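You operate a simulated robot arm through the tools that you are given. There is no shell and no other tool. Be economical: measure what you need, move in short steps, check, and stop when the job is done.

Carry out the task below with a simulated two-armed robot. There is one attempt and no reset: what you move stays moved.

Task
Take the pressure switch with the smallest size on its label from the top of the steel workbench and put it in the green tray. Fetch the dust tray from the bottom shelf of the near service rack and set it on the middle shelf of the red trolley. Take the red pad on the top of the far trunking and put it away on the waist-high shelf of the blue rack. Take the lamp stand and put it on the metal plate. Put the 65 spacer block from the top of the tool trolley on the tag shelf under the louvre and the 60 spacer block on the waist-high shelf of the grey rack. The order is free. Set down upright: pressure switch, lamp stand, spacer block.

Only the result counts: the job must be done as asked and must still hold three seconds after the hand-in. Knocking over, shifting, dropping, spilling or breaking anything else fails it.

Robot
Two 7-joint arms with two-finger parallel grippers on one trunk, on a base that drives. Base frame: it is fixed to the floor where the robot stands at the start and does not move with it; the origin is under the middle of the robot, x ahead of it, y to its left, z up. Units: cm, degrees, N and s.
The left shoulder is at the start at [11, 16.9, 156.3], the right one opposite. Places, roughly: dust tray [-600, -150, 50]; green tray [-200, 125, 75]; lamp stand (16x12x24 cm) [-160, 120, 90]; metal plate (30x30x1 cm) [-440, -180, 60]; middle shelf of the red trolley [-640, -150, 50]; pressure switch [75, 25, 100]; red pad (10x6x4 cm) [-320, 220, 60]; spacer block [-175, 100, 100]; tag shelf under the louvre (65x13 cm) [-164, 336, 80]; waist-high shelf of the blue rack [100, 210, 100]; waist-high shelf of the grey rack [100, 290, 100]. Payload 1.57 kg a hand.
The tool frame of a hand sits at the grasp point between the pads (the TCP): z along the fingers, y along the line on which they close. The tips reach 3 cm beyond it. The gripper opens to 8 cm. The fingers are 1.7 cm wide and 1.2 cm thick; the gripper's body (4 by 8.2 cm) begins 8 cm behind the TCP.
Orientation is that of the tool frame in the base frame, as [roll, pitch, yaw] about the fixed x, y, z axes, in that order (R = Rz(yaw) Ry(pitch) Rx(roll)). With the fingers straight down and closing along the base's y, the tool's x points along the base's -x, its y along +y and its z along -z.

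Tools
- The arms move only by the tool jog_arm. It takes "left_increments", "right_increments" or both (then of equal length, played together; a hand with none holds still); each is a list of rows, each a list of 7 numbers: the shift along the tool's x, y, z in m, then the turn, a rotation vector about the tool's x, y, z in degrees, then the opening, from 0 (shut) to 1 (fully open). In form: [[x, y, z, wx, wy, wz, fingers], ...]. A call has 1 to 10 rows; each row shifts and turns the commanded pose from where the row before left it, along the tool's axes as they then stand. Rows are played at 5 a second. More than 5 cm and 8.6 degrees between two rows, or a gripper value outside its range, and nothing of the call is played. Where a pose cannot be reached the arm comes as near as it can. A force on the tool above 40 N (or 10 N above the force at the start of the call, whichever is more), or a blocked arm, ends the call early, and 0.2 s more pass. Each finger travels about 7.2 cm/s and halts on what it meets, pressing with about 43 N; the grip force reading is that of the motor and also rises with nothing between the fingers. The clock runs only during rows and for 0.2 s after the last one: add rows that do not move to give the fingers time. The reply holds the time, the measured pose of the TCP, the force on the tool along the base axes, the opening and the grip force, in the units named above and with some noise, with the torque about the TCP (base axes, N m) and any sound that the robot's microphone picked up.
- Cameras (640 x 400 px; columns grow to the right, rows downward): "scene" is now at [15.58, 1.45, 174.58]; the picture's right is [0.18, -0.98, 0.00], its down [-0.75, -0.14, -0.64] and it looks along [0.63, 0.12, -0.77] (base axes); focal length 286 px, centre (320, 200). "left" rides on the left gripper at [7.2, 0.7, -12.2] in its tool frame; the picture's right is [-0.09, 1.00, 0.00], its down [-0.84, -0.08, -0.54] and it looks along [-0.54, -0.05, 0.84] (tool axes); focal length 238 px, centre (320, 200). "right" rides on the right gripper at [7.2, -0.6, -12.2] in its tool frame; the picture's right is [0.09, 1.00, 0.00], its down [-0.84, 0.08, -0.54] and it looks along [-0.54, 0.05, 0.84] (tool axes); focal length 238 px, centre (320, 200). There is no depth. A picture from a camera that has moved, and an enlarged one, comes with that camera's place and axes in the base frame and with its lens.
- camera(camera): a new picture of that camera. The clock stands still meanwhile.
- slide_trunk(by): slides the trunk up (or, below 0, down) by that many cm; the arms and the scene camera ride with it, the base frame stays. It gives what a move gives, with no picture.
- base_move(legs): drives the robot by 1 to 6 legs, each [ahead, left, turn to the left] in cm, cm and degrees, along the robot's own axes; the way and the turn of a leg run together, so that a leg with both is an arc; at most 150 cm and 180 degrees a leg. The arms and the cameras ride along, it lands a little off, and it stops where it bumps. It gives what a move gives.
- aim_head(pan, tilt): turns the head with the scene camera to pan (to the left, within 86 degrees either way) and tilt (down, from -29 to 69), counted from straight ahead of the robot. It gives what a move gives.
- enlarge(camera, box): a new picture of the part [left, top, right, bottom] of that camera's present view, enlarged. The clock stands still meanwhile.
- sign_off(): hands the job in; it is judged then, once.

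Go step by step. Nothing tells you exact positions but the pictures and the camera data: compare them with the known pose of the tool, close in by small moves and look again before you grip or let go. The budget is 186 turns and 158 pictures, counting those below and the enlarged ones. Unless the task says otherwise, let go and move clear before handing in, and close with one line.

The tools are called as name(argument=value, ...) on one line, values as JSON. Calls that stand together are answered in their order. jog_arm: Moves the arms, as the interface text tells. Its arguments: {"type":"object","properties":{"left_increments":{"type":"array","items":{"type":"array","items":{"type":"number"}}},"right_increments":{"type":"array","items":{"type":"array","items":{"type":"number"}}}},"required":[]} The other tools are called the same way: slide_trunk (by) slides the trunk up or down; base_move (legs) drives the base; aim_head (pan, tilt) turns the head that bears the scene camera; camera (camera) takes a picture; enlarge (camera, box) takes an enlarged picture of a part of a camera's view; sign_off () hands the job in.

At the start:

```text
clock: 0.0
left_eef_pos: [50.9, 49.65, 99.92]
left_tcp_rot: [-180.0, 0.0, -180.0]
left_force: [0.6, 1.2, -0.1]
left_ft_torque: [0.0, 0.04, -0.04]
left_finger_gap: 8.02
left_gripper_force: 0.1
right_eef_pos: [69.14, -1.08, 131.88]
right_tcp_rot: [180.0, 0.1, -180.0]
right_force: [0.0, 0.1, 0.9]
right_ft_torque: [0.02, 0.01, 0.03]
right_finger_gap: 7.98
right_gripper_force: 0.0
trunk travel left (down, up): [-87.7, 1.3]
robot x, y, heading: [0.01, -0.0, -0.1]
head pan, tilt: [10.6, 50.1]
```

scene: 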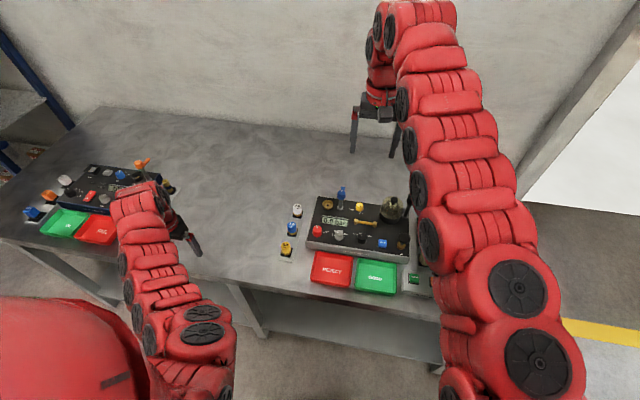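
right: 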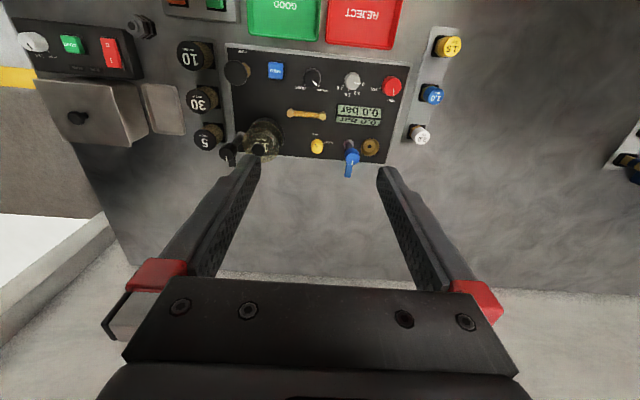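
left: 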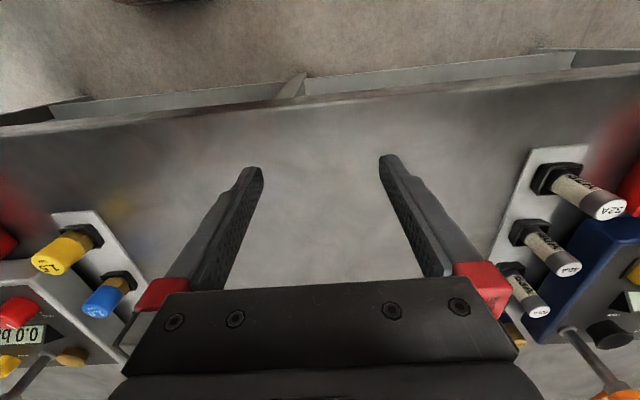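

The bench ahead carries coloured cylinders with labels beside the panels. I'll read them first and look around.

enlarge(camera="right", box=[380, 0, 500, 160])

enlarge(camera="scene", box=[240, 170, 440, 300])

enlarge(camera="scene", box=[0, 130, 200, 255])

```text
2.50 times, centred on (440, 80) of right
camera zoom: at [61.92, -1.83, 144.01], right [-0.09, 1.0, 0.0], down [0.84, 0.08, 0.54], along [0.54, 0.05, -0.84], focal length 596 px, centre (20, 500)
```

zoom: 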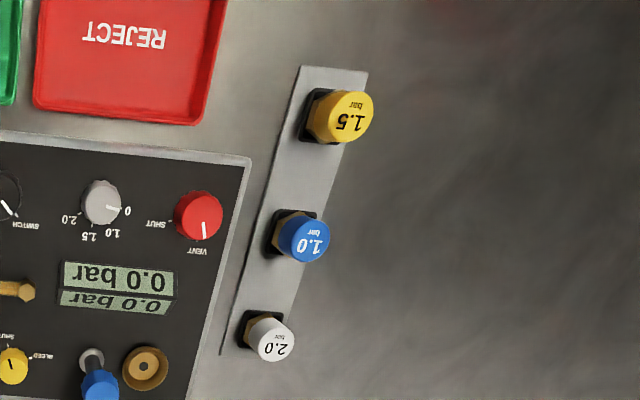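

```text
3.08 times, centred on (340, 235) of scene
camera zoom: at [15.58, 1.45, 174.58], right [0.18, -0.98, 0.0], down [-0.75, -0.14, -0.64], along [0.63, 0.12, -0.77], focal length 880 px, centre (258, 92)
```

zoom: 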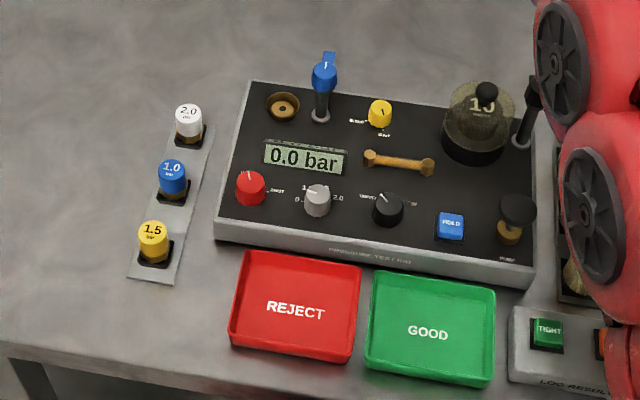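

```text
3.20 times, centred on (100, 192) of scene
camera zoom: at [15.58, 1.45, 174.58], right [0.18, -0.98, 0.0], down [-0.75, -0.14, -0.64], along [0.63, 0.12, -0.77], focal length 915 px, centre (1024, 224)
```

zoom: 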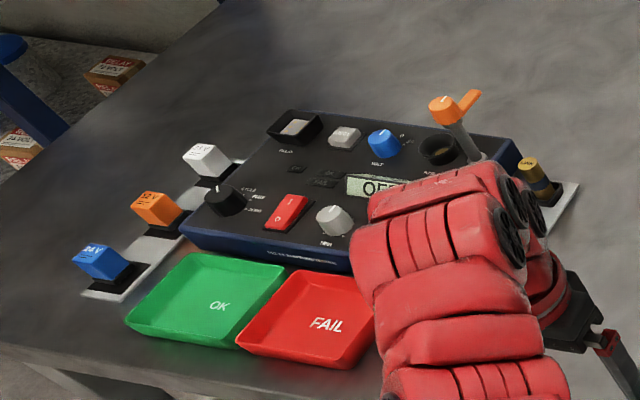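

The blue 1.0 bar switch is the smallest, with its top at about [67.7, 20.6, 96.6]. I'll bring the right hand above it.

jog_arm(right_increments=[[0.003, 0.036, 0, 0, 0, 0, 1], [0.003, 0.036, 0, 0, 0, 0, 1], [0.003, 0.036, 0, 0, 0, 0, 1], [0.003, 0.036, 0, 0, 0, 0, 0.8], [0.002, 0.036, 0, 0, 0, 0, 0.75], [0, 0.036, 0, 0, 0, 0, 0.75], [0, 0, 0.04, 0, 0, 0, 0.75], [0, 0, 0.04, 0, 0, 0, 0.75], [0, 0, 0.04, 0, 0, 0, 0.75], [0, 0, 0, 0, 0, 0, 0.75]])

camera(camera="right")

camera(camera="scene")

```text
clock: 2.2
left_eef_pos: [51.03, 49.63, 100.07]
left_tcp_rot: [179.9, -0.1, -180.0]
left_force: [-0.2, -0.6, 0.7]
left_ft_torque: [0.02, -0.01, 0.0]
left_finger_gap: 7.96
left_gripper_force: 0.2
right_eef_pos: [63.31, 12.96, 118.32]
right_tcp_rot: [-180.0, 0.0, 179.8]
right_force: [0.1, 0.4, 0.8]
right_ft_torque: [0.02, -0.01, -0.01]
right_finger_gap: 6.0
right_gripper_force: 0.1
right hand out of reach, approached as far as the arm can: row 1, 2, 3, 4, 5, 6
trunk travel left (down, up): [-87.7, 1.3]
robot x, y, heading: [-0.0, 0.12, -0.1]
head pan, tilt: [10.6, 50.1]
```

```text
151 pictures are left
camera right: at [56.0, 12.25, 130.38], right [-0.09, 1.0, 0.0], down [0.84, 0.08, 0.54], along [0.54, 0.05, -0.84], focal length 238 px, centre (320, 200)
```

right: 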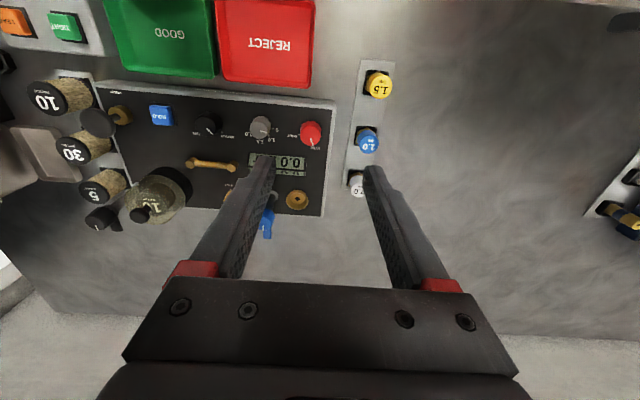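

```text
150 pictures are left
camera scene: at [15.52, 1.43, 174.59], right [0.18, -0.98, 0.0], down [-0.75, -0.14, -0.64], along [0.63, 0.12, -0.77], focal length 286 px, centre (320, 200)
```

scene: 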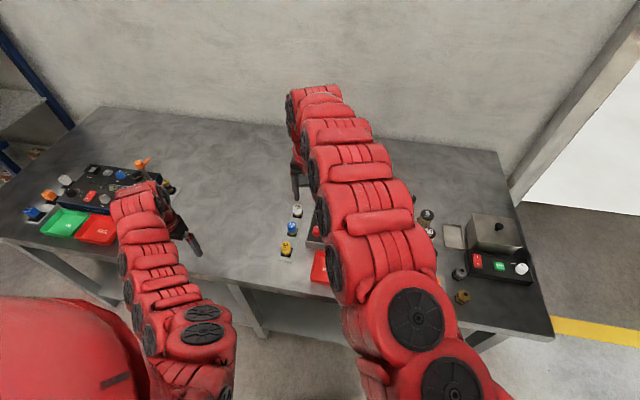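

The right arm is at its limit there, so I'll withdraw it and use the left hand.

jog_arm(right_increments=[[0, 0, -0.04, 0, 0, 0, 0.75], [0, 0, -0.04, 0, 0, 0, 0.75], [0, 0, -0.04, 0, 0, 0, 0.75], [0.02, -0.045, 0, 0, 0, 0, 0.75], [0.02, -0.045, 0, 0, 0, 0, 0.75], [0.02, -0.045, 0, 0, 0, 0, 0.75], [0.02, -0.045, 0, 0, 0, 0, 0.75], [0.02, -0.045, 0, 0, 0, 0, 0.75], [0.02, -0.02, 0, 0, 0, 0, 0.75], [0, 0, 0, 0, 0, 0, 0.75]], left_increments=[[0, 0, -0.04, 0, 0, 0, 0.75], [0, 0, -0.04, 0, 0, 0, 0.75], [0, 0, -0.04, 0, 0, 0, 0.75], [0, 0, 0, 0, 0, 0, 0.75], [-0.02, -0.03, 0, 0, 0, 0, 0.75], [-0.03, -0.045, 0, 0, 0, 0, 0.75], [-0.03, -0.045, 0, 0, 0, 0, 0.75], [-0.03, -0.045, 0, 0, 0, 0, 0.75], [-0.03, -0.045, 0, 0, 0, 0, 0.75], [-0.025, -0.045, 0, 0, 0, 0, 0.75]])

camera(camera="left")

```text
refused: row 6 steps farther than a row can; nothing moved
```

```text
149 pictures are left
camera left: at [43.84, 50.37, 112.04], right [0.09, 1.0, 0.0], down [0.84, -0.08, 0.54], along [0.54, -0.05, -0.84], focal length 238 px, centre (320, 200)
```

left: 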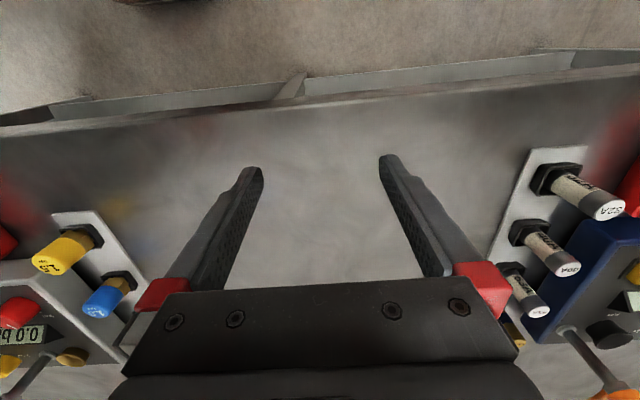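

jog_arm(right_increments=[[0, 0, -0.04, 0, 0, 0, 0.75], [0, 0, -0.04, 0, 0, 0, 0.75], [0, 0, -0.04, 0, 0, 0, 0.75], [0.02, -0.045, 0, 0, 0, 0, 0.75], [0.02, -0.045, 0, 0, 0, 0, 0.75], [0.02, -0.045, 0, 0, 0, 0, 0.75], [0.02, -0.045, 0, 0, 0, 0, 0.75], [0.02, -0.045, 0, 0, 0, 0, 0.75], [0.02, -0.02, 0, 0, 0, 0, 0.75], [0, 0, 0, 0, 0, 0, 0.75]], left_increments=[[0, 0, -0.04, 0, 0, 0, 0.75], [0, 0, -0.04, 0, 0, 0, 0.75], [0, 0, -0.04, 0, 0, 0, 0.75], [0, -0.01, 0, 0, 0, 0, 0.75], [-0.02, -0.04, 0, 0, 0, 0, 0.75], [-0.028, -0.04, 0, 0, 0, 0, 0.75], [-0.028, -0.04, 0, 0, 0, 0, 0.75], [-0.028, -0.04, 0, 0, 0, 0, 0.75], [-0.028, -0.04, 0, 0, 0, 0, 0.75], [-0.028, -0.04, 0, 0, 0, 0, 0.75]])

jog_arm(left_increments=[[0, -0.02, 0, 0, 0, 0, 0.75], [0, -0.02, 0, 0, 0, 0, 0.75], [0, 0, 0, 0, 0, 0, 0.75]])

camera(camera="left")

```text
clock: 4.4
left_eef_pos: [68.37, 25.44, 111.04]
left_tcp_rot: [-179.9, -0.1, 180.0]
left_force: [0.3, 0.0, -0.9]
left_ft_torque: [0.01, 0.0, 0.01]
left_finger_gap: 6.01
left_gripper_force: 0.1
left hand out of reach, approached as far as the arm can: row 3, 4, 5
right_eef_pos: [60.5, -4.04, 129.55]
right_tcp_rot: [-179.9, -0.3, 179.9]
right_force: [0.5, 0.4, 0.0]
right_ft_torque: [0.01, -0.02, -0.02]
right_finger_gap: 5.99
right_gripper_force: 0.0
right hand out of reach, approached as far as the arm can: row 6, 7, 8, 9
trunk travel left (down, up): [-87.7, 1.3]
robot x, y, heading: [-0.27, 0.34, 0.3]
head pan, tilt: [10.6, 50.1]
```

```text
clock: 5.2
left_eef_pos: [68.4, 21.54, 111.0]
left_tcp_rot: [-180.0, -0.1, -179.9]
left_force: [0.2, 0.1, -0.7]
left_ft_torque: [0.01, -0.01, 0.03]
left_finger_gap: 6.0
left_gripper_force: 0.1
right_eef_pos: [60.5, -3.79, 129.53]
right_tcp_rot: [-179.9, -0.2, 180.0]
right_force: [-1.4, 0.0, 0.1]
right_ft_torque: [0.0, -0.01, 0.01]
right_finger_gap: 6.01
right_gripper_force: 0.1
trunk travel left (down, up): [-87.7, 1.3]
robot x, y, heading: [-0.13, -0.36, 0.0]
head pan, tilt: [10.6, 50.1]
```

```text
148 pictures are left
camera left: at [61.17, 22.39, 123.1], right [0.09, 1.0, 0.0], down [0.84, -0.08, 0.54], along [0.54, -0.05, -0.84], focal length 238 px, centre (320, 200)
```

left: 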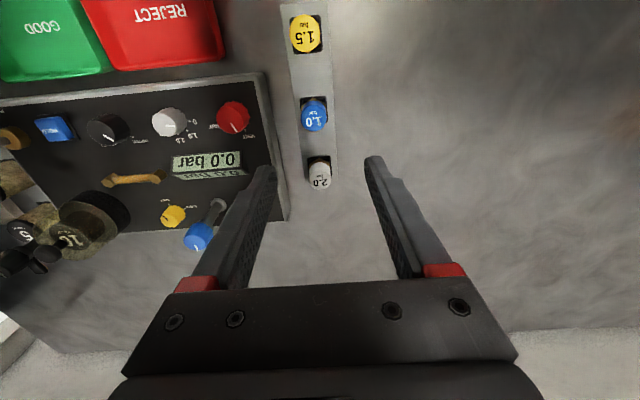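

The left hand is nearly over the blue switch, so I'll lower it and check.

jog_arm(left_increments=[[0.009, -0.005, 0.03, 0, 0, 0, 0.75], [0, 0, 0.04, 0, 0, 0, 0.75], [0, 0, 0.04, 0, 0, 0, 0.75], [0, 0, 0, 0, 0, 0, 0.75]])

camera(camera="left")

enlarge(camera="scene", box=[240, 170, 400, 270])

```text
clock: 6.2
left_eef_pos: [67.4, 21.17, 100.03]
left_tcp_rot: [179.9, -0.1, 179.9]
left_force: [0.3, 0.1, 0.2]
left_ft_torque: [0.0, -0.01, 0.02]
left_finger_gap: 6.01
left_gripper_force: 0.0
right_eef_pos: [60.49, -3.96, 129.7]
right_tcp_rot: [-179.9, -0.3, 180.0]
right_force: [0.8, -0.5, 0.5]
right_ft_torque: [0.01, 0.0, 0.01]
right_finger_gap: 6.0
right_gripper_force: 0.0
trunk travel left (down, up): [-87.7, 1.3]
robot x, y, heading: [0.13, 0.31, 0.2]
head pan, tilt: [10.6, 50.1]
```

```text
147 pictures are left
camera left: at [60.23, 21.97, 112.06], right [0.09, 1.0, 0.0], down [0.84, -0.08, 0.54], along [0.54, -0.05, -0.84], focal length 238 px, centre (320, 200)
```

left: 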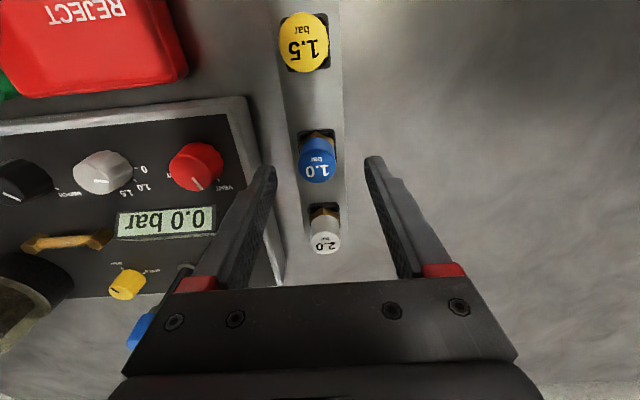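

```text
4.00 times, centred on (320, 220) of scene
camera zoom: at [15.53, 1.43, 174.59], right [0.18, -0.98, 0.0], down [-0.75, -0.14, -0.64], along [0.63, 0.12, -0.77], focal length 1143 px, centre (320, 120)
```

zoom: 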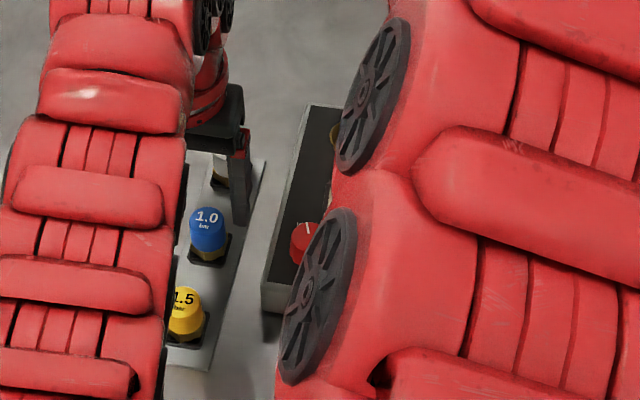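

The TCP is centred over the switch, so I'll descend and grip.

jog_arm(left_increments=[[0, -0.001, 0.02, 0, 0, 0, 0.75], [0, 0, 0.017, 0, 0, 0, 0.75], [0, 0, 0, 0, 0, 0, 0.75], [0, 0, 0, 0, 0, 0, 0], [0, 0, 0, 0, 0, 0, 0], [0, 0, 0, 0, 0, 0, 0], [0, 0, 0, 0, 0, 0, 0]])

camera(camera="left")

```text
clock: 7.8
left_eef_pos: [67.39, 21.13, 96.42]
left_tcp_rot: [179.9, -0.1, -179.9]
left_force: [0.2, 0.2, -1.3]
left_ft_torque: [0.02, 0.01, -0.01]
left_finger_gap: 2.91
left_gripper_force: 39.0
right_eef_pos: [60.42, -3.99, 129.43]
right_tcp_rot: [-179.9, -0.2, -179.9]
right_force: [-0.6, 0.6, 0.1]
right_ft_torque: [-0.01, 0.01, 0.01]
right_finger_gap: 6.02
right_gripper_force: 0.0
trunk travel left (down, up): [-87.7, 1.3]
robot x, y, heading: [0.04, -0.0, -0.1]
head pan, tilt: [10.6, 50.1]
```

```text
145 pictures are left
camera left: at [60.29, 21.84, 108.45], right [0.09, 1.0, 0.0], down [0.84, -0.08, 0.54], along [0.54, -0.05, -0.84], focal length 238 px, centre (320, 200)
```

left: 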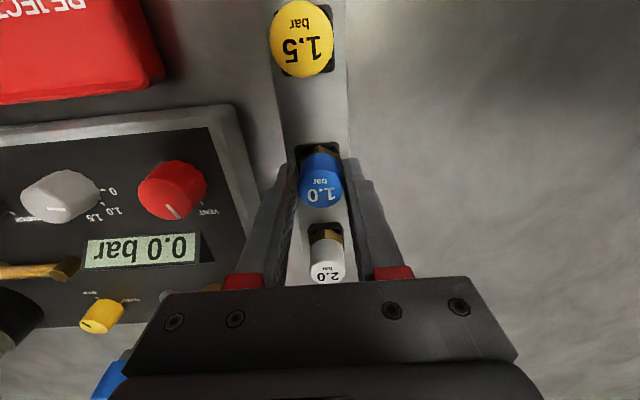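

Gripped at 2.9 cm; lifting.

jog_arm(left_increments=[[0, 0, -0.01, 0, 0, 0, 0], [0, 0, -0.02, 0, 0, 0, 0], [0, 0, -0.04, 0, 0, 0, 0], [0, 0, -0.04, 0, 0, 0, 0], [0.03, 0, -0.02, 0, 0, 0, 0], [0.04, 0, 0, 0, 0, 0, 0], [0.04, 0, 0, 0, 0, 0, 0], [0.03, 0, -0.03, 0, 0, 0, 0]])

camera(camera="left")

camera(camera="scene")

```text
clock: 9.6
left_eef_pos: [56.4, 20.61, 106.69]
left_tcp_rot: [179.9, 0.3, 179.9]
left_force: [0.1, -0.3, -0.9]
left_ft_torque: [0.07, 0.03, 0.03]
left_finger_gap: 2.89
left_gripper_force: 38.6
left hand out of reach, approached as far as the arm can: row 6, 7, 8
right_eef_pos: [60.65, -4.5, 129.56]
right_tcp_rot: [179.9, -0.3, 179.9]
right_force: [-0.3, -0.6, 0.2]
right_ft_torque: [0.02, 0.04, -0.01]
right_finger_gap: 6.01
right_gripper_force: 0.1
trunk travel left (down, up): [-87.7, 1.3]
robot x, y, heading: [-0.52, 0.1, -0.2]
head pan, tilt: [10.6, 50.1]
```

```text
144 pictures are left
camera left: at [49.23, 21.39, 118.83], right [0.09, 1.0, 0.0], down [0.83, -0.08, 0.54], along [0.54, -0.05, -0.84], focal length 238 px, centre (320, 200)
```

left: 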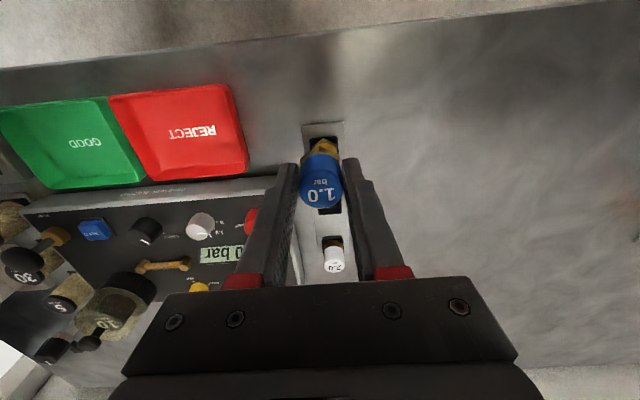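

```text
143 pictures are left
camera scene: at [15.67, 0.85, 174.58], right [0.18, -0.98, 0.0], down [-0.76, -0.14, -0.64], along [0.63, 0.12, -0.77], focal length 286 px, centre (320, 200)
```

scene: 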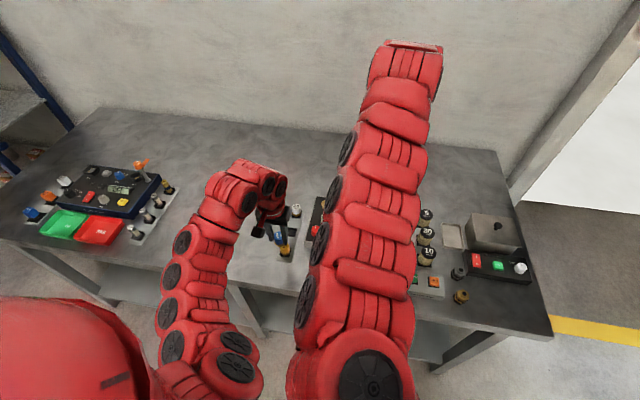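

The switch is in hand. I'll back off from the bench and look around.

base_move(legs=[[-50, 0, 0]])

aim_head(pan=75, tilt=15)

camera(camera="scene")

```text
clock: 12.6
left_eef_pos: [6.2, 21.03, 106.8]
left_tcp_rot: [180.0, 0.1, 179.9]
left_force: [0.3, -0.7, -1.3]
left_ft_torque: [0.04, 0.0, 0.01]
left_finger_gap: 2.89
left_gripper_force: 39.0
right_eef_pos: [10.28, -3.97, 129.65]
right_tcp_rot: [-179.9, -0.2, 179.9]
right_force: [0.8, -0.8, -0.2]
right_ft_torque: [0.03, 0.02, 0.0]
right_finger_gap: 6.01
right_gripper_force: 0.0
trunk travel left (down, up): [-87.7, 1.3]
robot x, y, heading: [-50.77, 0.12, -0.1]
head pan, tilt: [10.6, 50.1]
```

```text
clock: 13.9
left_eef_pos: [5.97, 21.12, 106.85]
left_tcp_rot: [-179.9, 0.3, 180.0]
left_force: [0.2, -0.8, 0.1]
left_ft_torque: [-0.01, 0.0, 0.0]
left_finger_gap: 2.91
left_gripper_force: 39.4
right_eef_pos: [10.04, -3.95, 129.64]
right_tcp_rot: [-179.9, -0.2, 179.9]
right_force: [0.4, -0.5, 0.0]
right_ft_torque: [0.0, 0.02, 0.02]
right_finger_gap: 6.0
right_gripper_force: 0.0
trunk travel left (down, up): [-87.7, 1.3]
robot x, y, heading: [-50.25, 0.21, -0.1]
head pan, tilt: [75.0, 15.0]
```

```text
142 pictures are left
camera scene: at [-39.95, 9.09, 179.97], right [0.97, -0.26, 0.0], down [-0.07, -0.25, -0.97], along [0.25, 0.93, -0.26], focal length 286 px, centre (320, 200)
```

scene: 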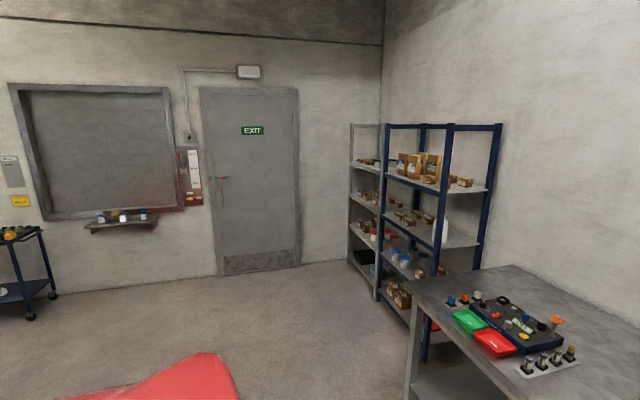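

base_move(legs=[[0, 0, 90]])

aim_head(pan=45, tilt=20)

camera(camera="scene")

aim_head(pan=86, tilt=15)

camera(camera="scene")

```text
clock: 18.1
left_eef_pos: [-70.93, 56.64, 106.78]
left_tcp_rot: [-179.9, 0.3, -90.4]
left_force: [-0.2, 0.0, -1.7]
left_ft_torque: [-0.05, -0.01, -0.01]
left_finger_gap: 2.9
left_gripper_force: 38.9
right_eef_pos: [-45.93, 60.46, 129.63]
right_tcp_rot: [-179.9, -0.2, -90.5]
right_force: [1.0, 0.5, -0.9]
right_ft_torque: [0.0, -0.01, 0.0]
right_finger_gap: 6.0
right_gripper_force: 0.0
trunk travel left (down, up): [-87.7, 1.3]
robot x, y, heading: [-50.65, 0.28, 89.7]
head pan, tilt: [75.0, 15.0]
```

```text
clock: 19.1
left_eef_pos: [-71.04, 56.66, 106.65]
left_tcp_rot: [-179.9, 0.2, -90.3]
left_force: [0.3, 0.2, -1.9]
left_ft_torque: [0.0, -0.02, 0.03]
left_finger_gap: 2.9
left_gripper_force: 38.5
right_eef_pos: [-45.93, 60.62, 129.52]
right_tcp_rot: [-179.9, -0.3, -90.5]
right_force: [-0.3, -0.3, -0.1]
right_ft_torque: [-0.03, 0.0, 0.0]
right_finger_gap: 6.02
right_gripper_force: 0.2
trunk travel left (down, up): [-87.7, 1.3]
robot x, y, heading: [-50.33, -0.05, 89.9]
head pan, tilt: [45.0, 20.0]
```

```text
141 pictures are left
camera scene: at [-56.89, 14.74, 179.16], right [0.71, 0.7, 0.0], down [0.24, -0.24, -0.94], along [-0.66, 0.67, -0.34], focal length 286 px, centre (320, 200)
```

scene: 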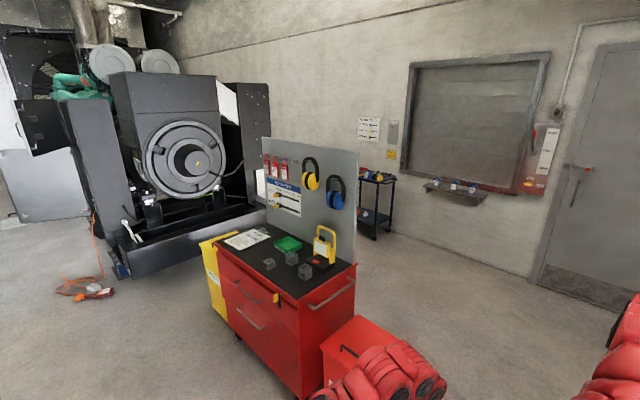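

```text
clock: 20.1
left_eef_pos: [-70.94, 56.65, 106.86]
left_tcp_rot: [-179.9, 0.2, -90.4]
left_force: [-0.4, 0.0, -1.3]
left_ft_torque: [0.0, -0.01, 0.02]
left_finger_gap: 2.93
left_gripper_force: 39.1
right_eef_pos: [-45.91, 60.41, 129.55]
right_tcp_rot: [-179.9, -0.2, -90.5]
right_force: [-0.2, -0.2, -0.2]
right_ft_torque: [0.01, 0.0, 0.0]
right_finger_gap: 6.01
right_gripper_force: 0.0
trunk travel left (down, up): [-87.7, 1.3]
robot x, y, heading: [-50.3, 0.11, 89.5]
head pan, tilt: [85.9, 15.0]
```

```text
140 pictures are left
camera scene: at [-59.67, 8.85, 179.97], right [0.08, 1.0, 0.0], down [0.26, -0.02, -0.97], along [-0.96, 0.08, -0.26], focal length 286 px, centre (320, 200)
```

scene: 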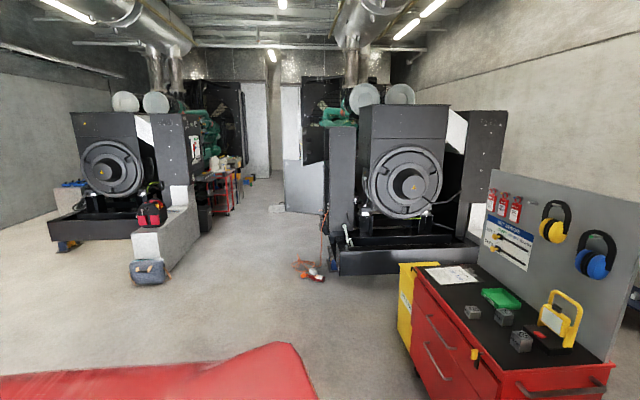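

The tool trolley ahead on the left carries the green tray, the blocks and a yellow lamp. I'll zoom in.

enlarge(camera="scene", box=[400, 240, 624, 380])

enlarge(camera="scene", box=[40, 100, 360, 300])

```text
2.86 times, centred on (512, 310) of scene
camera zoom: at [-59.67, 8.85, 179.97], right [0.08, 1.0, 0.0], down [0.26, -0.02, -0.97], along [-0.96, 0.08, -0.26], focal length 817 px, centre (-229, -114)
```

zoom: 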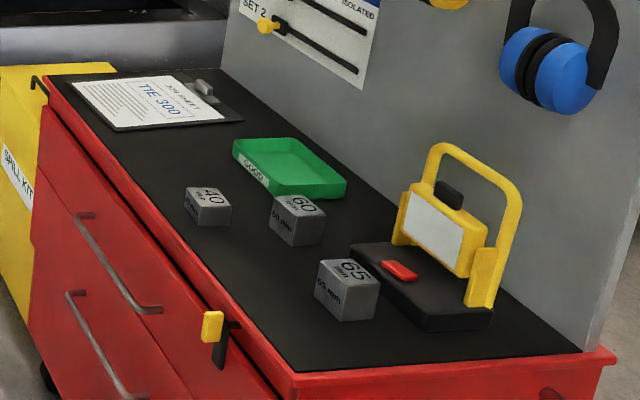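

```text
2.00 times, centred on (200, 200) of scene
camera zoom: at [-59.67, 8.85, 179.97], right [0.08, 1.0, 0.0], down [0.26, -0.02, -0.97], along [-0.96, 0.08, -0.26], focal length 572 px, centre (560, 200)
```

zoom: 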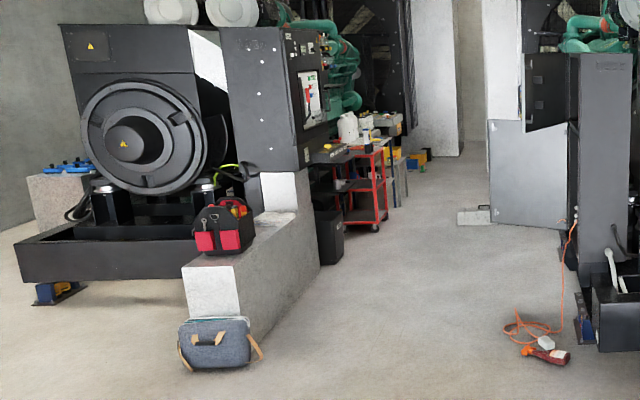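

Trolley top spans about x −231…−145, y 89…137, z≈85. I'll drive in front of it, staying well back, then look down.

base_move(legs=[[0, 126, 0], [25, 0, 0]])

aim_head(pan=0, tilt=45)

camera(camera="scene")

camera(camera="left")

```text
clock: 27.9
left_eef_pos: [-196.95, 82.37, 106.82]
left_tcp_rot: [-179.9, 0.3, -90.3]
left_force: [-0.3, 0.1, -1.3]
left_ft_torque: [0.04, -0.02, -0.03]
left_finger_gap: 2.88
left_gripper_force: 38.9
right_eef_pos: [-171.79, 86.37, 129.7]
right_tcp_rot: [-179.8, -0.1, -90.3]
right_force: [0.5, -0.4, 0.9]
right_ft_torque: [0.03, 0.03, -0.02]
right_finger_gap: 6.01
right_gripper_force: 0.1
trunk travel left (down, up): [-87.7, 1.3]
robot x, y, heading: [-176.03, 25.74, 89.5]
head pan, tilt: [85.9, 15.0]
```

```text
clock: 29.5
left_eef_pos: [-196.95, 82.55, 106.76]
left_tcp_rot: [180.0, 0.3, -90.3]
left_force: [0.6, 0.7, -1.7]
left_ft_torque: [0.01, 0.01, 0.01]
left_finger_gap: 2.92
left_gripper_force: 38.2
right_eef_pos: [-171.83, 86.42, 129.58]
right_tcp_rot: [-179.9, -0.2, -90.3]
right_force: [1.1, -0.6, 0.0]
right_ft_torque: [-0.01, 0.02, 0.01]
right_finger_gap: 6.01
right_gripper_force: 0.1
trunk travel left (down, up): [-87.7, 1.3]
robot x, y, heading: [-176.09, 26.24, 89.5]
head pan, tilt: [0.0, 45.0]
```

```text
137 pictures are left
camera scene: at [-176.05, 42.16, 175.29], right [1.0, 0.0, 0.0], down [0.0, -0.71, -0.71], along [0.0, 0.71, -0.71], focal length 286 px, centre (320, 200)
```

scene: 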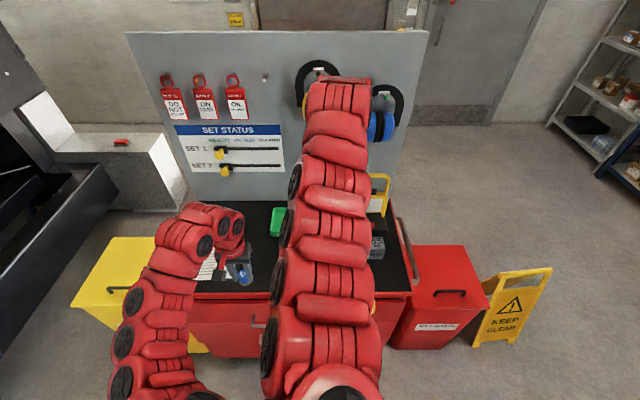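

```text
136 pictures are left
camera left: at [-197.54, 75.32, 118.79], right [-1.0, 0.1, 0.0], down [0.08, 0.83, 0.55], along [0.05, 0.54, -0.84], focal length 238 px, centre (320, 200)
```

left: 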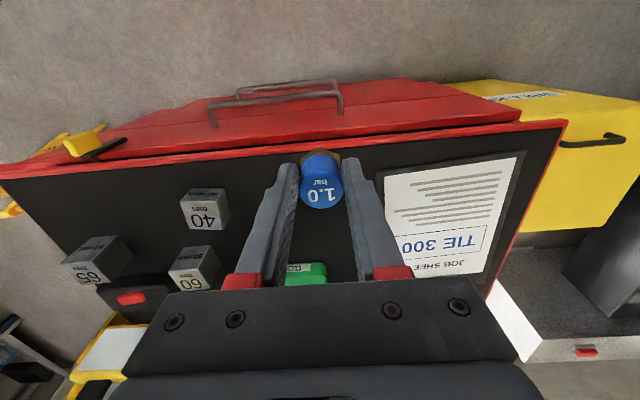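

Positions agree: the tray centre is around [-189, 120] and the 40 block is at [-178, 97]. I'll extend the left arm ahead and raise it slightly.

jog_arm(left_increments=[[-0.03, 0, -0.02, 0, 0, 0, 0], [-0.04, 0, 0, 0, 0, 0, 0], [-0.04, 0, 0, 0, 0, 0, 0], [-0.03, 0, 0, 0, 0, 0, 0], [0, 0, 0, 0, 0, 0, 0]])

base_move(legs=[[15, 7, 0]])

camera(camera="left")

aim_head(pan=0, tilt=69)

camera(camera="scene")

```text
clock: 30.7
left_eef_pos: [-196.93, 96.97, 107.96]
left_tcp_rot: [179.9, 0.2, -90.4]
left_force: [0.6, 1.1, -2.2]
left_ft_torque: [-0.02, -0.04, 0.02]
left_finger_gap: 2.92
left_gripper_force: 38.6
left hand out of reach, approached as far as the arm can: row 1
right_eef_pos: [-171.75, 86.46, 129.57]
right_tcp_rot: [-179.8, -0.1, -90.3]
right_force: [0.4, -0.5, -0.4]
right_ft_torque: [0.0, -0.01, 0.0]
right_finger_gap: 5.99
right_gripper_force: 0.1
trunk travel left (down, up): [-87.7, 1.3]
robot x, y, heading: [-176.08, 26.16, 89.6]
head pan, tilt: [0.0, 45.0]
```

```text
clock: 32.2
left_eef_pos: [-203.58, 111.63, 108.11]
left_tcp_rot: [-179.9, 0.4, -90.5]
left_force: [0.0, -0.6, -1.2]
left_ft_torque: [0.0, 0.02, -0.02]
left_finger_gap: 2.9
left_gripper_force: 38.7
right_eef_pos: [-178.55, 101.11, 129.74]
right_tcp_rot: [-179.9, -0.2, -90.4]
right_force: [-0.5, -0.3, -0.3]
right_ft_torque: [0.01, 0.02, -0.03]
right_finger_gap: 6.0
right_gripper_force: 0.0
trunk travel left (down, up): [-87.7, 1.3]
robot x, y, heading: [-183.22, 41.1, 89.6]
head pan, tilt: [0.0, 45.0]
```

```text
135 pictures are left
camera left: at [-204.27, 104.51, 120.12], right [-1.0, 0.1, 0.0], down [0.08, 0.83, 0.55], along [0.05, 0.54, -0.84], focal length 238 px, centre (320, 200)
```

left: 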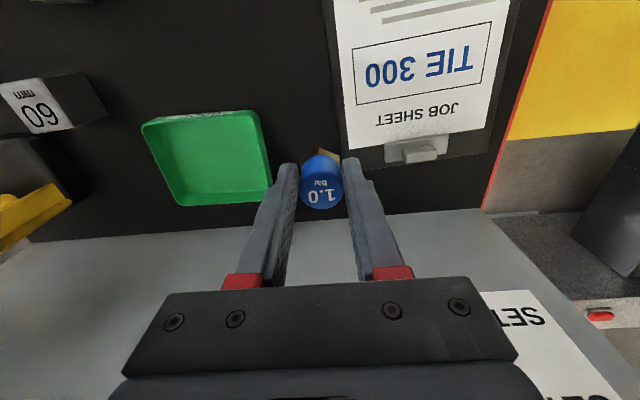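

```text
clock: 33.0
left_eef_pos: [-203.79, 111.92, 107.92]
left_tcp_rot: [-179.8, 0.2, -90.5]
left_force: [-0.1, 0.1, -1.2]
left_ft_torque: [0.02, 0.01, -0.01]
left_finger_gap: 2.9
left_gripper_force: 38.7
right_eef_pos: [-178.78, 101.38, 129.6]
right_tcp_rot: [-179.9, -0.3, -90.4]
right_force: [-0.2, -0.5, 0.2]
right_ft_torque: [-0.03, 0.03, 0.01]
right_finger_gap: 6.0
right_gripper_force: 0.0
trunk travel left (down, up): [-87.7, 1.3]
robot x, y, heading: [-183.0, 40.81, 89.7]
head pan, tilt: [0.0, 68.8]
```

```text
134 pictures are left
camera scene: at [-182.96, 54.65, 172.39], right [1.0, -0.01, 0.0], down [0.0, -0.93, -0.36], along [0.0, 0.36, -0.93], focal length 286 px, centre (320, 200)
```

scene: 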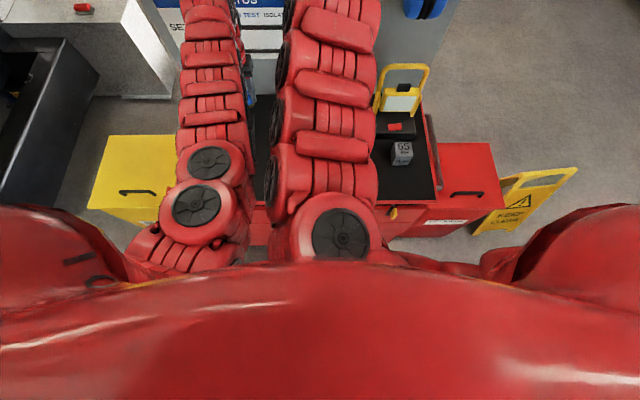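

base_move(legs=[[4, -14, 0]])

jog_arm(left_increments=[[0, -0.02, 0, 0, 0, 0, 0], [0, -0.02, 0, 0, 0, 0, 0], [0, 0, 0.04, 0, 0, 0, 0], [0, 0, 0.04, 0, 0, 0, 0], [0, 0, 0, 0, 0, 0, 0]])

camera(camera="left")

```text
clock: 34.4
left_eef_pos: [-190.0, 115.8, 107.87]
left_tcp_rot: [-179.9, 0.3, -90.3]
left_force: [0.2, 0.1, -1.5]
left_ft_torque: [0.01, -0.02, -0.02]
left_finger_gap: 2.91
left_gripper_force: 38.5
right_eef_pos: [-164.87, 105.23, 129.71]
right_tcp_rot: [-179.8, -0.1, -90.3]
right_force: [0.3, 0.3, 0.5]
right_ft_torque: [0.02, -0.06, 0.01]
right_finger_gap: 5.98
right_gripper_force: 0.0
trunk travel left (down, up): [-87.7, 1.3]
robot x, y, heading: [-168.82, 44.83, 89.8]
head pan, tilt: [0.0, 68.8]
```

```text
clock: 35.6
left_eef_pos: [-185.71, 115.32, 101.3]
left_tcp_rot: [180.0, 0.2, -90.3]
left_force: [0.3, -0.1, -1.5]
left_ft_torque: [0.05, 0.0, -0.04]
left_finger_gap: 2.92
left_gripper_force: 39.3
left hand out of reach, approached as far as the arm can: row 4
right_eef_pos: [-164.65, 105.21, 129.74]
right_tcp_rot: [-180.0, -0.3, -90.3]
right_force: [0.7, -0.6, 0.1]
right_ft_torque: [-0.01, 0.02, 0.02]
right_finger_gap: 5.97
right_gripper_force: 0.0
trunk travel left (down, up): [-87.7, 1.3]
robot x, y, heading: [-168.89, 44.85, 89.6]
head pan, tilt: [0.0, 68.8]
```

```text
133 pictures are left
camera left: at [-186.33, 108.24, 113.16], right [-1.0, 0.1, 0.0], down [0.08, 0.83, 0.55], along [0.05, 0.54, -0.84], focal length 238 px, centre (320, 200)
```

left: 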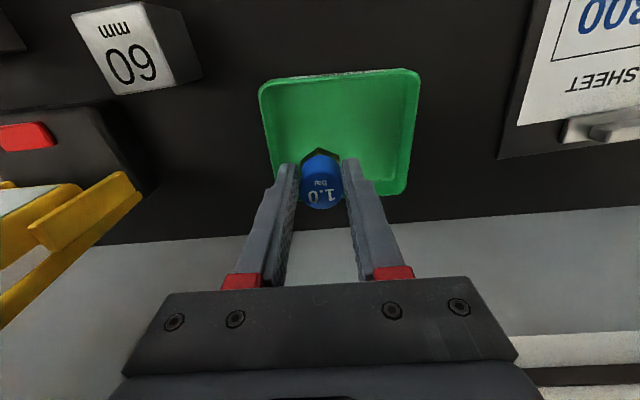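

The arm's reach limits further descent, so I'll lower the trunk and then the last centimetres by arm.

slide_trunk(by=-8)

camera(camera="left")

```text
clock: 36.8
left_eef_pos: [-185.7, 115.42, 93.15]
left_tcp_rot: [-180.0, 0.4, -90.3]
left_force: [-0.1, 0.1, 0.2]
left_ft_torque: [-0.02, -0.03, 0.01]
left_finger_gap: 2.92
left_gripper_force: 38.8
right_eef_pos: [-164.73, 105.29, 121.74]
right_tcp_rot: [-179.9, -0.2, -90.2]
right_force: [0.4, 0.1, -0.2]
right_ft_torque: [-0.01, -0.02, 0.03]
right_finger_gap: 6.0
right_gripper_force: 0.0
trunk travel left (down, up): [-79.7, 9.3]
robot x, y, heading: [-169.2, 44.73, 90.0]
head pan, tilt: [0.0, 68.8]
```

```text
132 pictures are left
camera left: at [-186.4, 108.28, 105.12], right [-1.0, 0.1, 0.0], down [0.08, 0.83, 0.55], along [0.05, 0.54, -0.84], focal length 238 px, centre (320, 200)
```

left: 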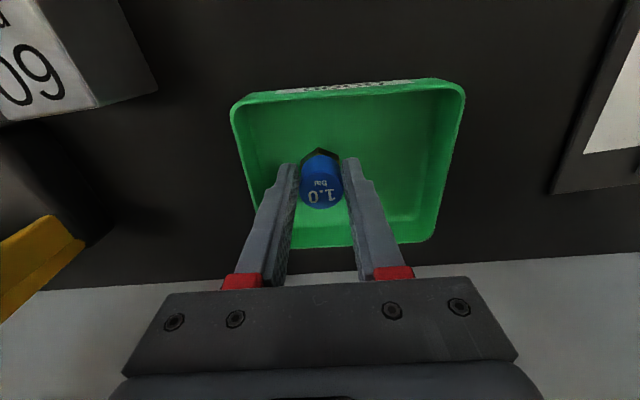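

jog_arm(left_increments=[[0, 0.012, 0, 0, 0, 0, 0], [0, 0, 0.008, 0, 0, 0, 0], [0, 0, 0.005, 0, 0, 0, 0], [0, 0, 0, 0, 0, 0, 0]])

jog_arm(left_increments=[[0, 0, 0.005, 0, 0, 0, 0], [0, 0, 0.005, 0, 0, 0, 0], [0, 0, 0, 0, 0, 0, 0]])

camera(camera="left")

```text
clock: 37.8
left_eef_pos: [-187.01, 114.8, 92.3]
left_tcp_rot: [-180.0, 0.6, -90.2]
left_force: [-2.8, 0.3, 17.1]
left_ft_torque: [-0.03, 0.2, -0.02]
left_finger_gap: 2.92
left_gripper_force: 38.6
left hand out of reach, approached as far as the arm can: row 2
right_eef_pos: [-164.73, 104.93, 121.61]
right_tcp_rot: [-179.9, -0.2, -90.3]
right_force: [-0.8, 0.5, -0.1]
right_ft_torque: [0.0, 0.0, 0.01]
right_finger_gap: 6.01
right_gripper_force: 0.1
trunk travel left (down, up): [-79.7, 9.3]
robot x, y, heading: [-168.97, 45.18, 89.8]
head pan, tilt: [0.0, 68.8]
```

```text
clock: 38.6
left_eef_pos: [-186.74, 114.56, 91.35]
left_tcp_rot: [180.0, 0.5, -90.4]
left_force: [-2.3, -4.8, 34.5]
left_ft_torque: [0.25, 0.16, 0.04]
left_finger_gap: 2.79
left_gripper_force: 38.5
right_eef_pos: [-164.54, 104.83, 121.86]
right_tcp_rot: [-179.9, 0.0, -90.2]
right_force: [0.3, 0.8, 0.4]
right_ft_torque: [0.04, 0.05, 0.0]
right_finger_gap: 6.0
right_gripper_force: 0.1
trunk travel left (down, up): [-79.7, 9.3]
robot x, y, heading: [-169.11, 44.72, 89.6]
head pan, tilt: [0.0, 68.8]
```

```text
131 pictures are left
camera left: at [-187.52, 107.33, 103.27], right [-1.0, 0.1, 0.0], down [0.08, 0.83, 0.55], along [0.05, 0.55, -0.84], focal length 238 px, centre (320, 200)
```

left: 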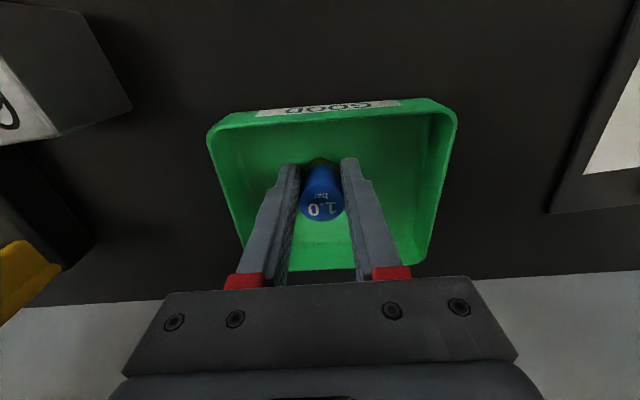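

The switch touches the tray floor. I'll ease off slightly and open.

jog_arm(left_increments=[[0, 0, -0.002, 0, 0, 0, 0], [0, 0, -0.001, 0, 0, 0, 0], [0, 0, 0, 0, 0, 0, 0.5], [0, 0, 0, 0, 0, 0, 0.7], [0, 0, 0, 0, 0, 0, 0.7]])

camera(camera="left")

```text
clock: 39.8
left_eef_pos: [-186.92, 114.99, 91.19]
left_tcp_rot: [-180.0, 0.1, -90.4]
left_force: [1.3, 0.1, 0.5]
left_ft_torque: [0.0, -0.01, -0.01]
left_finger_gap: 5.59
left_gripper_force: 0.1
right_eef_pos: [-164.85, 105.35, 121.57]
right_tcp_rot: [-179.8, -0.3, -90.4]
right_force: [0.0, 1.2, 0.1]
right_ft_torque: [0.04, 0.01, 0.0]
right_finger_gap: 5.99
right_gripper_force: 0.0
trunk travel left (down, up): [-79.7, 9.3]
robot x, y, heading: [-169.06, 44.66, 89.9]
head pan, tilt: [0.0, 68.8]
```

```text
130 pictures are left
camera left: at [-187.54, 107.75, 103.21], right [-1.0, 0.1, 0.0], down [0.08, 0.83, 0.54], along [0.05, 0.54, -0.84], focal length 238 px, centre (320, 200)
```

left: 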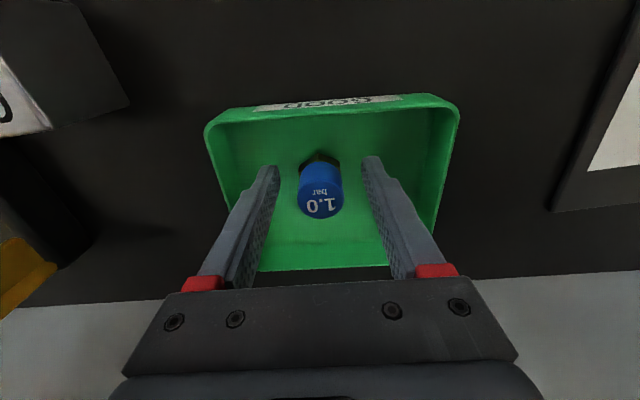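

The switch stands upright in the tray. I'll raise up and inspect the spacer blocks.

slide_trunk(by=8)

jog_arm(left_increments=[[0, 0, -0.03, 0, 0, 0, 0.7], [0, 0, -0.03, 0, 0, 0, 0.7], [0.03, 0, -0.03, 0, 0, 0, 1], [0.03, 0, -0.03, 0, 0, 0, 1], [0.03, 0, 0, 0, 0, 0, 1], [0, 0, 0, 0, 0, 0, 1]], right_increments=[[0, 0, 0, 0, 0, 0, 1], [0, 0, 0, 0, 0, 0, 1], [0, 0, 0, 0, 0, 0, 1], [0, 0, 0, 0, 0, 0, 1], [0, 0, 0, 0, 0, 0, 1], [0, 0, 0, 0, 0, 0, 1]])

camera(camera="left")

camera(camera="right")

```text
clock: 40.9
left_eef_pos: [-187.01, 114.83, 99.33]
left_tcp_rot: [-179.9, 0.2, -90.3]
left_force: [-0.4, 0.4, 0.2]
left_ft_torque: [-0.01, 0.0, 0.0]
left_finger_gap: 5.59
left_gripper_force: 0.0
right_eef_pos: [-164.85, 105.28, 129.6]
right_tcp_rot: [-179.9, -0.2, -90.3]
right_force: [-0.8, 0.4, 0.5]
right_ft_torque: [0.03, 0.01, -0.02]
right_finger_gap: 6.01
right_gripper_force: 0.1
trunk travel left (down, up): [-87.7, 1.3]
robot x, y, heading: [-169.29, 44.8, 89.6]
head pan, tilt: [0.0, 68.8]
```

```text
clock: 42.1
left_eef_pos: [-200.52, 111.55, 113.75]
left_tcp_rot: [176.5, 3.4, -82.7]
left_force: [-0.3, 0.2, -0.4]
left_ft_torque: [0.02, -0.06, -0.01]
left_finger_gap: 7.98
left_gripper_force: 0.0
left hand out of reach, approached as far as the arm can: row 5
right_eef_pos: [-163.97, 105.55, 129.49]
right_tcp_rot: [-180.0, -0.4, -92.4]
right_force: [0.6, -0.1, 0.6]
right_ft_torque: [0.01, -0.05, 0.0]
right_finger_gap: 7.98
right_gripper_force: 0.0
trunk travel left (down, up): [-87.7, 1.3]
robot x, y, heading: [-168.78, 44.89, 89.9]
head pan, tilt: [0.0, 68.8]
stopped in row 6 (left hand): the arm was blocked; the commanded pose is now the measured one
```

```text
129 pictures are left
camera left: at [-199.41, 103.8, 125.46], right [-1.0, -0.04, 0.07], down [0.01, 0.81, 0.58], along [-0.08, 0.58, -0.81], focal length 238 px, centre (320, 200)
```

left: 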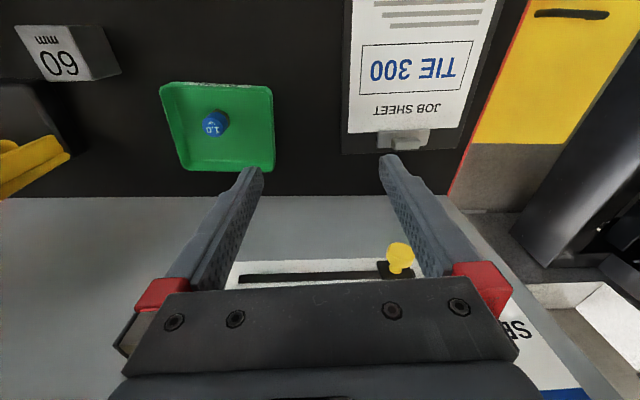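

```text
128 pictures are left
camera right: at [-163.73, 98.26, 141.73], right [-1.0, -0.05, 0.0], down [-0.04, 0.84, 0.54], along [-0.03, 0.53, -0.84], focal length 238 px, centre (320, 200)
```

right: 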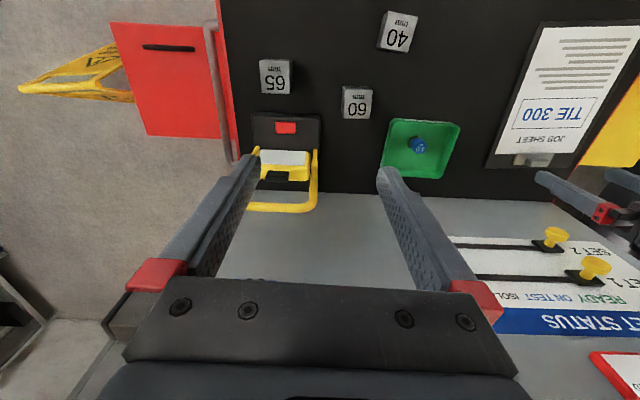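

enlarge(camera="right", box=[230, 0, 470, 150])

camera(camera="scene")

```text
2.67 times, centred on (350, 75) of right
camera zoom: at [-163.73, 98.26, 141.73], right [-1.0, -0.05, 0.0], down [-0.04, 0.84, 0.54], along [-0.03, 0.53, -0.84], focal length 636 px, centre (240, 533)
```

zoom: 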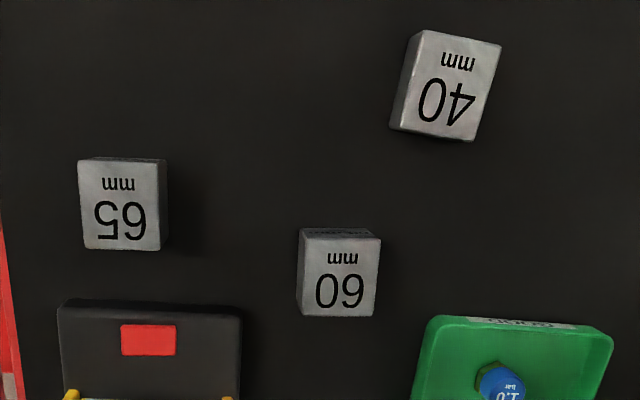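

```text
126 pictures are left
camera scene: at [-170.14, 58.44, 172.39], right [1.0, 0.0, 0.01], down [0.0, -0.93, -0.36], along [0.01, 0.36, -0.93], focal length 286 px, centre (320, 200)
```

scene: 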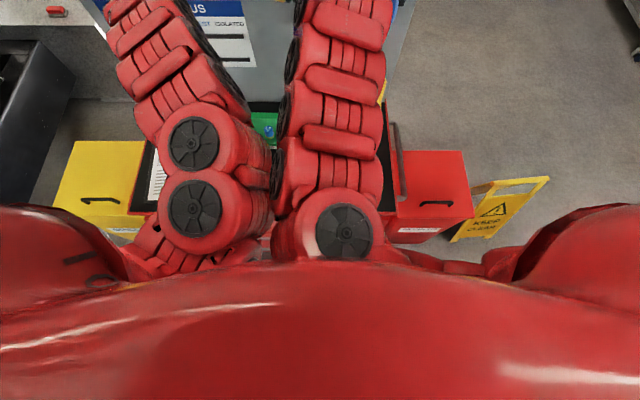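

The two forearms touched. I'll part them: right hand to the right, left hand to the left with its tilt corrected.

jog_arm(left_increments=[[0, 0, 0, 0, 0, 0, 1], [0, 0, 0, 0, 0, 0, 1], [0, 0, 0, 0, 0, 0, 1], [0, 0, 0, 0, 0, 0, 1], [0, 0, 0, 0, 0, 0, 1], [0, 0, 0, 1.7, 1.7, 3, 1], [0, 0, 0, 1.7, 1.7, 4, 1], [0, 0, 0, 0, 0, 5, 1], [0, 0, 0, 0, 0, 0, 1]], right_increments=[[0, -0.04, 0, 0, 0, 0, 1], [0, -0.04, 0, 0, 0, 0, 1], [0, -0.04, 0, 0, 0, 0, 1], [0, -0.04, 0, 0, 0, 0, 1], [0, -0.04, 0, 0, 0, 0, 1], [0, 0, 0, 0, 0, 0, 1], [0, 0, 0, 0, 0, 0, 1], [0, 0, 0, 0, 0, 0, 1], [0, 0, 0, 0, 0, 0, 1]])

camera(camera="left")

```text
clock: 44.1
left_eef_pos: [-199.32, 111.66, 113.99]
left_tcp_rot: [179.3, -0.3, -95.1]
left_force: [-1.0, 0.4, -0.1]
left_ft_torque: [-0.02, -0.02, -0.01]
left_finger_gap: 8.01
left_gripper_force: 0.0
right_eef_pos: [-145.21, 106.41, 129.47]
right_tcp_rot: [179.6, -0.4, -92.4]
right_force: [-0.3, 0.0, 0.3]
right_ft_torque: [0.01, -0.02, 0.01]
right_finger_gap: 7.99
right_gripper_force: 0.1
right hand out of reach, approached as far as the arm can: row 1, 2, 3
trunk travel left (down, up): [-87.7, 1.3]
robot x, y, heading: [-169.06, 44.5, 89.8]
head pan, tilt: [0.0, 68.8]
```

```text
125 pictures are left
camera left: at [-200.42, 104.72, 126.2], right [-0.98, 0.18, 0.01], down [0.16, 0.83, 0.54], along [0.09, 0.53, -0.84], focal length 238 px, centre (320, 200)
```

left: 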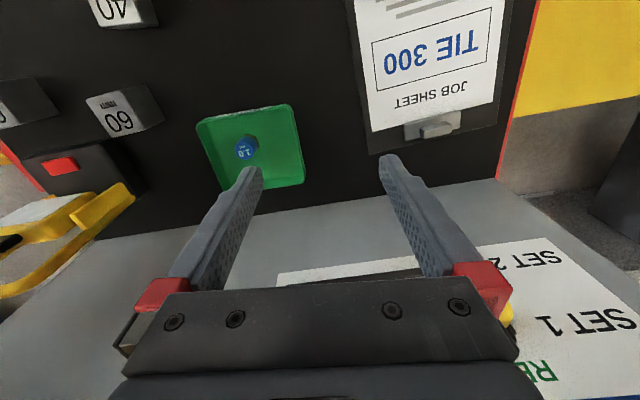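

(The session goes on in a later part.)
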